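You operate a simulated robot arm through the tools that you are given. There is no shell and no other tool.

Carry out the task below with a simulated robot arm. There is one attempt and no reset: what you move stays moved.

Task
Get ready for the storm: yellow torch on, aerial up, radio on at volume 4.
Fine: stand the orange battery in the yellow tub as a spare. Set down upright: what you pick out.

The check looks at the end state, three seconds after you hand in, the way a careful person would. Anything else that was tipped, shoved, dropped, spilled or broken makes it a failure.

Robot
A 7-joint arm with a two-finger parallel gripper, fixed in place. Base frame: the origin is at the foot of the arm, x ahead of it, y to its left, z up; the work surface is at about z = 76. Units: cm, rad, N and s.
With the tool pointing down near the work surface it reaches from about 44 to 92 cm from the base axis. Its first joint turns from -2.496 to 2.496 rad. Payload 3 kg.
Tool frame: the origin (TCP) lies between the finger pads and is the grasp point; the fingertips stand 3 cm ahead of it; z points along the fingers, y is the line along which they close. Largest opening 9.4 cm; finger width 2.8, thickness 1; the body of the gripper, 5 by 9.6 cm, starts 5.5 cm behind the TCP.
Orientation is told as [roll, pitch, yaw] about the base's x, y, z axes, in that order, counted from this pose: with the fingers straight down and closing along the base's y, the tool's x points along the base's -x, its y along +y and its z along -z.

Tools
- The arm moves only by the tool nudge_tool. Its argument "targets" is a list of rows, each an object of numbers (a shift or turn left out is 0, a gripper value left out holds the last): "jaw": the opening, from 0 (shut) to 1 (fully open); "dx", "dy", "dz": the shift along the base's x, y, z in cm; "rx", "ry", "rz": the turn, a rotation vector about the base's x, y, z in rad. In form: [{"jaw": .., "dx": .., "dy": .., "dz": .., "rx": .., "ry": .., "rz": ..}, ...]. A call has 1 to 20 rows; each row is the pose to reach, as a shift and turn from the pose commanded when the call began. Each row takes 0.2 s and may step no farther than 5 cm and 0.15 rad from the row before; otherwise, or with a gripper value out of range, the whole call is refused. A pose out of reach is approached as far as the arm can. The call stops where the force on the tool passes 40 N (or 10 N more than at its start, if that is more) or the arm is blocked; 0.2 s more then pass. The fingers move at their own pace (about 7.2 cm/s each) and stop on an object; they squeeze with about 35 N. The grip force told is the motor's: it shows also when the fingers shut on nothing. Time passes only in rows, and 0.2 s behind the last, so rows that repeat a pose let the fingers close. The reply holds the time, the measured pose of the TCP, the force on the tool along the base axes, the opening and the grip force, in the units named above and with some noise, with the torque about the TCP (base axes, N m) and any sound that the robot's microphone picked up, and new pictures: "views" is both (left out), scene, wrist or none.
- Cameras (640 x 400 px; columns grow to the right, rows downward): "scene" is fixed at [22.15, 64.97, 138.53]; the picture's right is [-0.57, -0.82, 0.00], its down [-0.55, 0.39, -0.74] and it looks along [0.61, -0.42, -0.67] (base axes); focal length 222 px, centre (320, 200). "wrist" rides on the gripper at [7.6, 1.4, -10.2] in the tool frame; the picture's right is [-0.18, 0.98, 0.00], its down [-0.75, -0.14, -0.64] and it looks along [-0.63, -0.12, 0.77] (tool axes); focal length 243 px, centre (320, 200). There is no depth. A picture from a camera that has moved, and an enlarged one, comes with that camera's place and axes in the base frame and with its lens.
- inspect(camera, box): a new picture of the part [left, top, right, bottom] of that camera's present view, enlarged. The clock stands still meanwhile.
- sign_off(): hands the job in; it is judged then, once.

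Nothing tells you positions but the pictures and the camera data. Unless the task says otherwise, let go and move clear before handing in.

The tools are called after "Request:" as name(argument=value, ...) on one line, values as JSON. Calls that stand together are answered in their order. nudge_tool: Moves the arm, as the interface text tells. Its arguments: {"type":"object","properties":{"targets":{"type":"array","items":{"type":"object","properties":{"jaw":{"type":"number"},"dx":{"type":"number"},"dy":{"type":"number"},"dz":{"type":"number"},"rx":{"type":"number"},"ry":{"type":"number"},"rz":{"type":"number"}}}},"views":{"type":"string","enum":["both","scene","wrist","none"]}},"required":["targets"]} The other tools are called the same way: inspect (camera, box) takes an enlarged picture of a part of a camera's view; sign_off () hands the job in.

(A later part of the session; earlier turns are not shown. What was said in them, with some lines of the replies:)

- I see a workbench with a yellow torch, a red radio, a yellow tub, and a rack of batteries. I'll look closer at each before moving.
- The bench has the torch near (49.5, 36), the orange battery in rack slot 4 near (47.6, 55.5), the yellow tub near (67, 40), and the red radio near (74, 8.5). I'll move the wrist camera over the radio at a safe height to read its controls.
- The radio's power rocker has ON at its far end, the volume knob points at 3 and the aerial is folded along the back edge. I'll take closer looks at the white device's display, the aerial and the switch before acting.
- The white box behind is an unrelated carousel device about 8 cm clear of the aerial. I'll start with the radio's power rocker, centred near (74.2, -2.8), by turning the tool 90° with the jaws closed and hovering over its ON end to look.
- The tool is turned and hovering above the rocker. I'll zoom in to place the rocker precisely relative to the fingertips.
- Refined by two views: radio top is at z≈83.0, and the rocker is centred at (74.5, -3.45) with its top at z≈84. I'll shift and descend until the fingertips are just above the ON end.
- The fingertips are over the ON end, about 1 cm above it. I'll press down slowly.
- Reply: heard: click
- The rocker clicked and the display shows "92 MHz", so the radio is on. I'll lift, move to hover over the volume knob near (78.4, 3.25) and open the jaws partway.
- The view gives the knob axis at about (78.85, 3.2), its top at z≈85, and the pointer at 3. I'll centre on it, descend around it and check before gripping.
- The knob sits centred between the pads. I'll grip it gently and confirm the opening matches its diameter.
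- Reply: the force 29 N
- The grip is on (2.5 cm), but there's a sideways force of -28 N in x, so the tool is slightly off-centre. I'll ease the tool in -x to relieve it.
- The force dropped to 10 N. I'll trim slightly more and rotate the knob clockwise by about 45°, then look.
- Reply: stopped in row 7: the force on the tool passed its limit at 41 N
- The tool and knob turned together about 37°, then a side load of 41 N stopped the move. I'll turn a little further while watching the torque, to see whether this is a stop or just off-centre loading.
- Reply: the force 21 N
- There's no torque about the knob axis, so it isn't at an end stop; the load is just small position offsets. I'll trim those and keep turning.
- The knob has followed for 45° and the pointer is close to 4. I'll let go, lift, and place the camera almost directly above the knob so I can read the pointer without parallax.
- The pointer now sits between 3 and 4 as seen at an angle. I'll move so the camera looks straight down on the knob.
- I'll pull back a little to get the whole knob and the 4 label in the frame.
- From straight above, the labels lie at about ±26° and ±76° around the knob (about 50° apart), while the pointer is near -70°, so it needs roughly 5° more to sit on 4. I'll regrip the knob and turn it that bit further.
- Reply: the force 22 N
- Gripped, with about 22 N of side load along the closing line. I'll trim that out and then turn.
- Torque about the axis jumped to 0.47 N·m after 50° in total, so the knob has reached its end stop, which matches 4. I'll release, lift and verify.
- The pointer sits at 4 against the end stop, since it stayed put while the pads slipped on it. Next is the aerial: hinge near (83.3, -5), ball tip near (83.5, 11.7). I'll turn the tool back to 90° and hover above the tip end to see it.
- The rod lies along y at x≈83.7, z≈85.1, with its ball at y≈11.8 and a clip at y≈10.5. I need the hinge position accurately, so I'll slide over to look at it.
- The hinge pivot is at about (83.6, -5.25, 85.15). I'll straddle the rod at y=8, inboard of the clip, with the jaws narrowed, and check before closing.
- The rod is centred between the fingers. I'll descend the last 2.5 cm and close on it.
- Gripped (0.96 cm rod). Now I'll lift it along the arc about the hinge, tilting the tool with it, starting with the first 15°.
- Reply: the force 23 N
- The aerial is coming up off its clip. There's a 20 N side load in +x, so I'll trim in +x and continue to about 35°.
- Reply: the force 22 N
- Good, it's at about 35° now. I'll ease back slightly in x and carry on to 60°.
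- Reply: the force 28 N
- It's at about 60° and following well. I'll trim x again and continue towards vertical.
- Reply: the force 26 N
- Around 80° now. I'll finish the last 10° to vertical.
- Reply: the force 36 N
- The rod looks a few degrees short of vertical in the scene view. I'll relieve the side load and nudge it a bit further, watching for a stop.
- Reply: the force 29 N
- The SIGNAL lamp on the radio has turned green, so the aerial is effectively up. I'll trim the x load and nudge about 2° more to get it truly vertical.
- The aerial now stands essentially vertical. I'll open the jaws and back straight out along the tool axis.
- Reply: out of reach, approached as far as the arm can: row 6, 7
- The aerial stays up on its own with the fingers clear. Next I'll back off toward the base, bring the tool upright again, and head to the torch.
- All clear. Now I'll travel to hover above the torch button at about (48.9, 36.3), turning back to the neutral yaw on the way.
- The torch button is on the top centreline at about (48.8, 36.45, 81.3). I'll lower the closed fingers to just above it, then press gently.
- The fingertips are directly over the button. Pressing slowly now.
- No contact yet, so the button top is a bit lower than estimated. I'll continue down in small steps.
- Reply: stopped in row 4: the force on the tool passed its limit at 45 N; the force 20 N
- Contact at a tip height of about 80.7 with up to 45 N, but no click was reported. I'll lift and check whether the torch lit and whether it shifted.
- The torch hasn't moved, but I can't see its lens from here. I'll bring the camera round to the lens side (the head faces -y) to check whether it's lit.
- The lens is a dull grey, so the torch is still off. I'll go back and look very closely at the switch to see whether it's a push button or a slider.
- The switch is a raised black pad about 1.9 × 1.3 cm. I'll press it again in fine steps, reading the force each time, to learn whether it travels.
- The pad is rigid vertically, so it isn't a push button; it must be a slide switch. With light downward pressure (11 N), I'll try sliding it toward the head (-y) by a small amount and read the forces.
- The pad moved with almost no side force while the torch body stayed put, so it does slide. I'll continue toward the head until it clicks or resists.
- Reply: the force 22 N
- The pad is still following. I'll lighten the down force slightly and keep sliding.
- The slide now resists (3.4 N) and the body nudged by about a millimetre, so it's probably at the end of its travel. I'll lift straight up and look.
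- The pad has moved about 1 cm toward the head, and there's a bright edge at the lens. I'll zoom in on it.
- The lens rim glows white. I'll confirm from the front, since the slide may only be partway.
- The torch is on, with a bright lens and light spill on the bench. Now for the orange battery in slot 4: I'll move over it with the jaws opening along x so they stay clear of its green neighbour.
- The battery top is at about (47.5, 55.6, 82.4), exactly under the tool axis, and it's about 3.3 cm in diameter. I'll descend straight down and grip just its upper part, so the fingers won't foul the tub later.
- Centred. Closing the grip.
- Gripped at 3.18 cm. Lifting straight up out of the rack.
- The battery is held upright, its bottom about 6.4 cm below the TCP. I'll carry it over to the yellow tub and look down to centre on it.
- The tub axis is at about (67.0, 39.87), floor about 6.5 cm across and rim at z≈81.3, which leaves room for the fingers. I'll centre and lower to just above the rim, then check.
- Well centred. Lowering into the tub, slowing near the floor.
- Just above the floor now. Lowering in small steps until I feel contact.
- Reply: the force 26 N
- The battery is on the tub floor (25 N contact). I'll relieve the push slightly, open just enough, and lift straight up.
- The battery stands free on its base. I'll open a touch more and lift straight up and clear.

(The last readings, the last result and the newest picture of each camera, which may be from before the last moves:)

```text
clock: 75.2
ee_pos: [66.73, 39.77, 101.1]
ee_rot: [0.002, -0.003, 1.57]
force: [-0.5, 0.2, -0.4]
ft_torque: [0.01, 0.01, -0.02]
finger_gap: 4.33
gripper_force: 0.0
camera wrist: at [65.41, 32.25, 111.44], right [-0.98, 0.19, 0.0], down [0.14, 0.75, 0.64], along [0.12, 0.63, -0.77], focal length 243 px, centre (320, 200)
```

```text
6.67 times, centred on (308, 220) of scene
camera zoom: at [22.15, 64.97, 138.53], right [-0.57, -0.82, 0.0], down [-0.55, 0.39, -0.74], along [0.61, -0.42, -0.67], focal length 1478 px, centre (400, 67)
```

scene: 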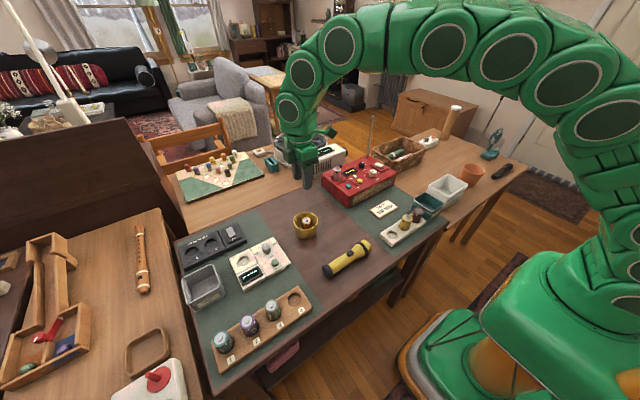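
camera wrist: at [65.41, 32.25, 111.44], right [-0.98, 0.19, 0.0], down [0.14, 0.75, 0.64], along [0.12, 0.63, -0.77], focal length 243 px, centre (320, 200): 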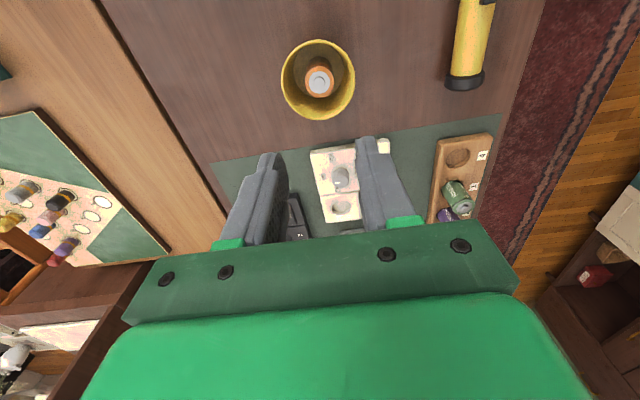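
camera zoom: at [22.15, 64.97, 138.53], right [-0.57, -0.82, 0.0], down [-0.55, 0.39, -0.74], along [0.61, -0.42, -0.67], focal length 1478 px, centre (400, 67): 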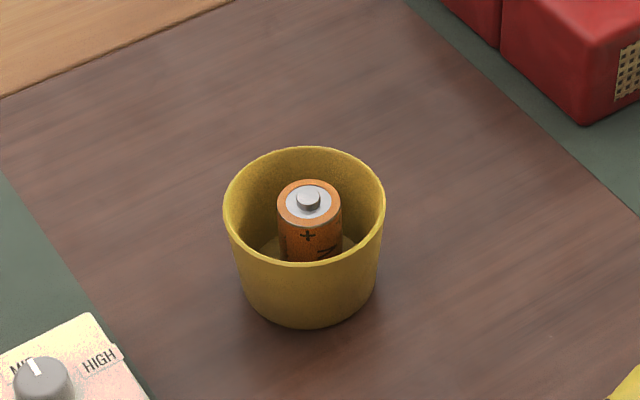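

The orange battery stands upright in the tub. I'll verify the radio, aerial and torch once more.

Request:
inspect(camera="scene", box=[310, 110, 438, 190])

Request:
inspect(camera="scene", box=[336, 145, 400, 185])

Request:
inspect(camera="scene", box=[300, 220, 428, 300])

Request:
inspect(camera="scene", box=[170, 210, 330, 375])

```text
5.00 times, centred on (374, 150) of scene
camera zoom: at [22.15, 64.97, 138.53], right [-0.57, -0.82, 0.0], down [-0.55, 0.39, -0.74], along [0.61, -0.42, -0.67], focal length 1109 px, centre (50, 450)
```

zoom: 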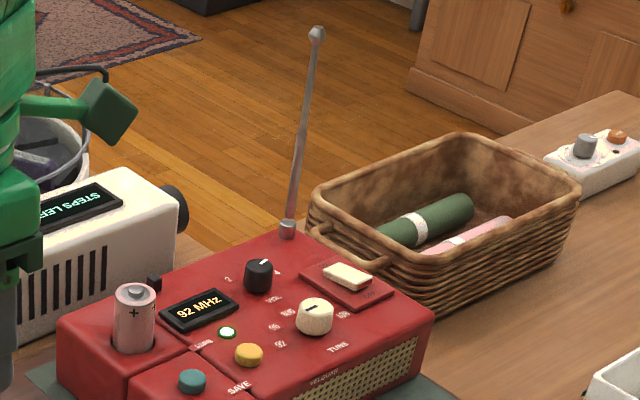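

```text
10.00 times, centred on (368, 165) of scene
camera zoom: at [22.15, 64.97, 138.53], right [-0.57, -0.82, 0.0], down [-0.55, 0.39, -0.74], along [0.61, -0.42, -0.67], focal length 2217 px, centre (-160, 550)
```

zoom: 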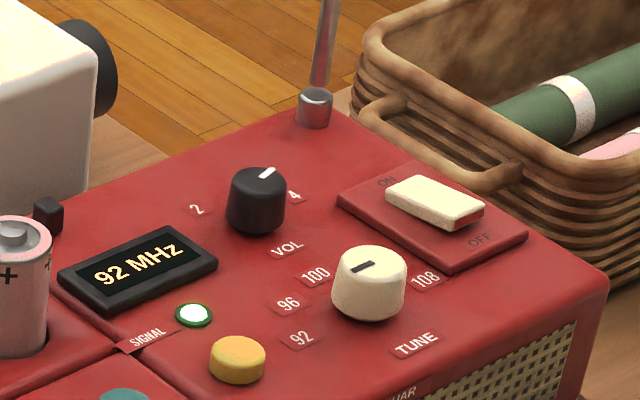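

```text
5.00 times, centred on (364, 260) of scene
camera zoom: at [22.15, 64.97, 138.53], right [-0.57, -0.82, 0.0], down [-0.55, 0.39, -0.74], along [0.61, -0.42, -0.67], focal length 1109 px, centre (100, -100)
```

zoom: 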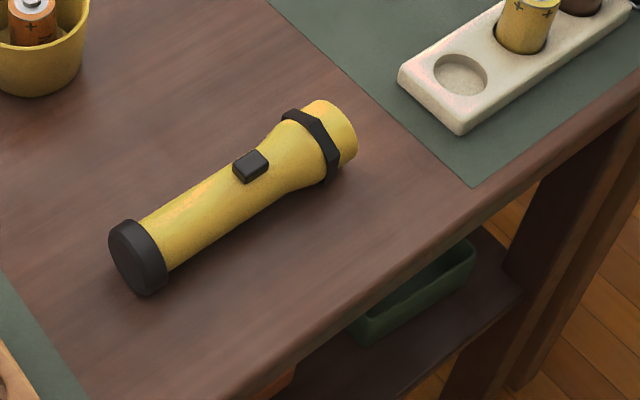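

```text
2.42 times, centred on (250, 292) of scene
camera zoom: at [22.15, 64.97, 138.53], right [-0.57, -0.82, 0.0], down [-0.55, 0.39, -0.74], along [0.61, -0.42, -0.67], focal length 538 px, centre (490, -24)
```

zoom: 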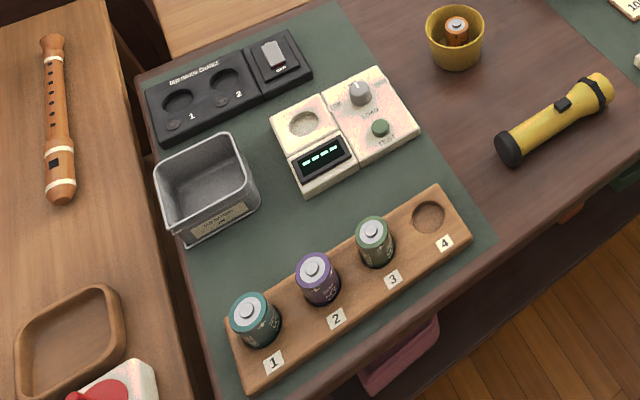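

The display, the green SIGNAL lamp, the aerial, the torch and the battery all look right. I want a sharper check of the volume pointer against 4.

Request:
inspect(camera="scene", box=[352, 155, 372, 170])

Request:
nudge_tool(targets=[{"dx": 2, "dy": -4, "dz": 0.5}, {"dx": 4, "dy": -8, "dz": 0.5}, {"dx": 6, "dy": -12, "dz": 0.5}, {"dx": 8, "dy": -16, "dz": 0.5}, {"dx": 10, "dy": -20, "dz": 0.5}, {"dx": 12, "dy": -24, "dz": 0.5}, {"dx": 13, "dy": -28, "dz": 0.5}, {"dx": 13, "dy": -29.5, "dz": 0.5}, {"dx": 13, "dy": -29.5, "dz": 0.5}], views="wrist")

Request:
inspect(camera="wrist", box=[240, 0, 400, 100])

```text
16.00 times, centred on (362, 162) of scene
camera zoom: at [22.15, 64.97, 138.53], right [-0.57, -0.82, 0.0], down [-0.55, 0.39, -0.74], along [0.61, -0.42, -0.67], focal length 3548 px, centre (-352, 800)
```

zoom: 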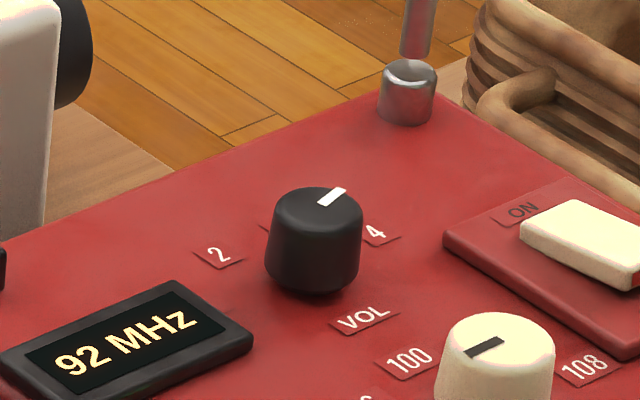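

```text
clock: 77.2
ee_pos: [79.91, 10.36, 101.6]
ee_rot: [0.0, -0.002, 1.571]
force: [0.4, -0.1, 0.3]
ft_torque: [-0.01, 0.03, 0.0]
finger_gap: 4.37
gripper_force: 0.0
camera wrist: at [78.45, 2.78, 111.83], right [-0.98, 0.18, 0.0], down [0.14, 0.75, 0.64], along [0.12, 0.63, -0.77], focal length 243 px, centre (320, 200)
```

wrist: 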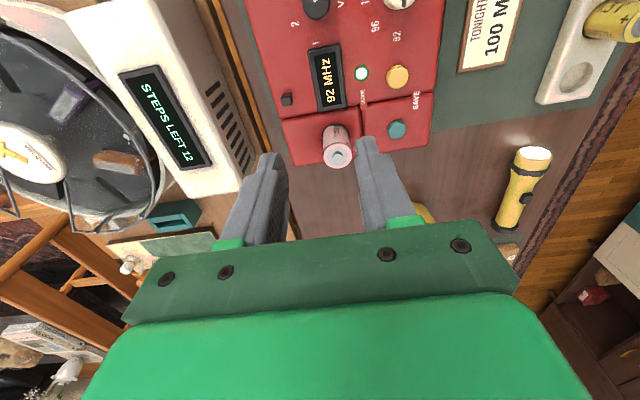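

```text
4.00 times, centred on (320, 50) of wrist
camera zoom: at [78.45, 2.78, 111.83], right [-0.98, 0.18, 0.0], down [0.14, 0.75, 0.64], along [0.12, 0.63, -0.77], focal length 970 px, centre (320, 800)
```

zoom: 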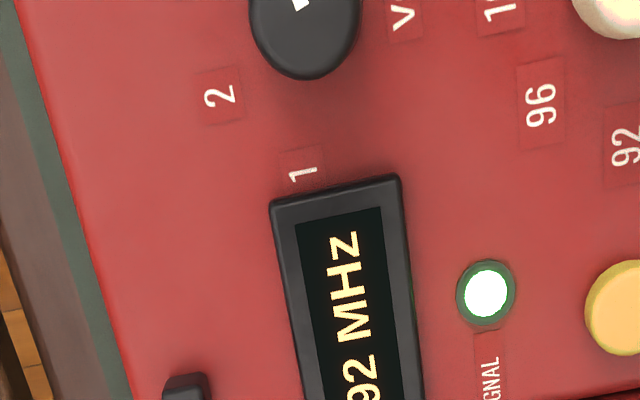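

I need to shift a few centimetres more so the knob is in the frame; the camera passes well above the aerial's top.

Request:
nudge_tool(targets=[{"dy": -2.0}, {"dy": -4.0}, {"dy": -4.0}], views="none")

Request:
inspect(camera="wrist", box=[280, 0, 360, 50])

Request:
inspect(camera="wrist", box=[240, 0, 400, 100])

```text
clock: 78.0
ee_pos: [79.89, 6.36, 101.66]
ee_rot: [-0.001, -0.001, 1.571]
force: [0.5, 0.0, -0.1]
ft_torque: [0.01, -0.01, 0.01]
finger_gap: 4.32
gripper_force: 0.1
```

```text
8.00 times, centred on (320, 25) of wrist
camera zoom: at [78.44, -1.25, 111.89], right [-0.98, 0.18, 0.0], down [0.14, 0.75, 0.64], along [0.12, 0.63, -0.77], focal length 1941 px, centre (320, 1600)
```

zoom: 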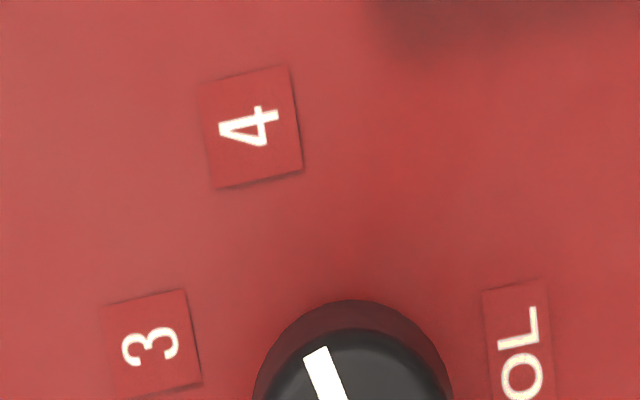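

```text
4.00 times, centred on (320, 50) of wrist
camera zoom: at [78.44, -1.25, 111.89], right [-0.98, 0.18, 0.0], down [0.14, 0.75, 0.64], along [0.12, 0.63, -0.77], focal length 970 px, centre (320, 800)
```

zoom: 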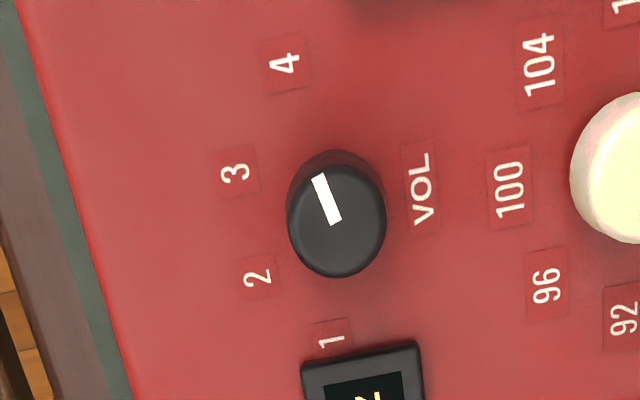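

From above, the pointer (-77°) lines up with the 4 label (-77°). I'll retreat clear of the radio and aerial and take one last overall look.

Request:
nudge_tool(targets=[{"dx": -2, "dz": 2}, {"dx": -6, "dz": 4}, {"dx": -10, "dz": 6}, {"dx": -14, "dz": 8}, {"dx": -18, "dz": 10}, {"dx": -20, "dz": 11}, {"dx": -20, "dz": 11}], views="both")

Request:
inspect(camera="scene", box=[280, 110, 440, 210])

```text
clock: 79.7
ee_pos: [59.86, 6.49, 112.71]
ee_rot: [0.0, -0.002, 1.572]
force: [0.4, 0.4, -0.2]
ft_torque: [-0.02, -0.02, 0.01]
finger_gap: 4.33
gripper_force: 0.1
camera wrist: at [58.52, -1.26, 122.92], right [-0.98, 0.18, 0.0], down [0.14, 0.75, 0.64], along [0.12, 0.63, -0.77], focal length 243 px, centre (320, 200)
```

scene: 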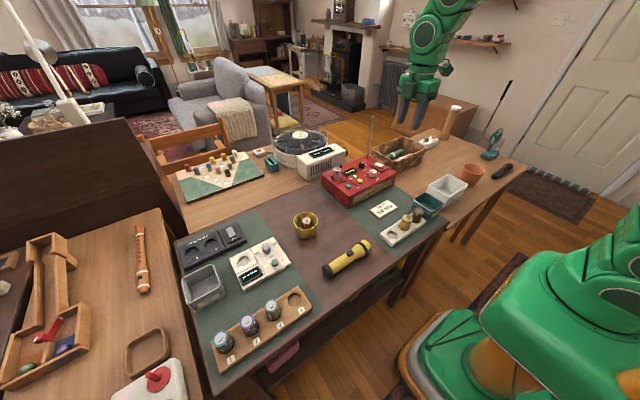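
wrist: 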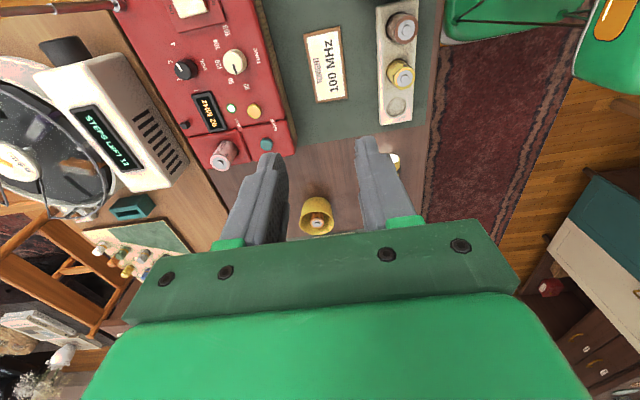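

```text
4.00 times, centred on (360, 160) of scene
camera zoom: at [22.15, 64.97, 138.53], right [-0.57, -0.82, 0.0], down [-0.55, 0.39, -0.74], along [0.61, -0.42, -0.67], focal length 887 px, centre (160, 360)
```

zoom: 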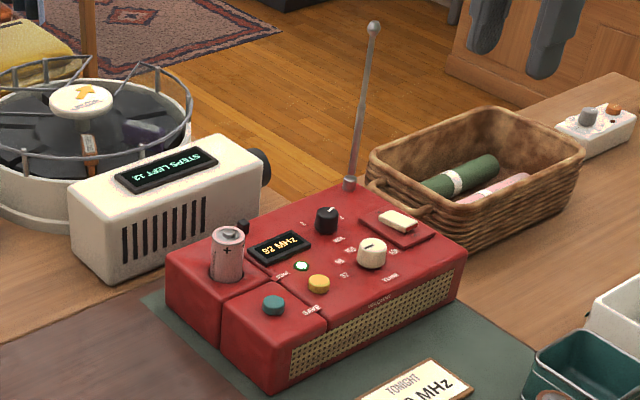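

The radio is on with the volume at 4, the aerial is up, the torch is lit, and the orange battery stands upright in the yellow tub. The arm is clear and nothing else has been disturbed, so I'm handing in.

Request:
sign_off()

```text
The job is handed in.
```

The storm kit is ready and handed in; the check's result hasn't come back to me.

- **Torch:** the yellow torch is on. Its switch is a slider, and I confirmed the lens was lit from the front.
- **Aerial:** it stands upright on the radio and stayed there after I let go. The green signal lamp came on as it went up.
- **Radio:** it is on, and the volume pointer lines up with 4. I left the tuning at 92 MHz, since you didn't ask to change it, though the card on the bench says "Tonight 100 MHz".
- **Battery:** the orange battery from slot 4 stands upright in the yellow tub.

The torch and the tub each shifted by about 3 mm while I worked on them. I saw nothing else tipped, moved or spilled.
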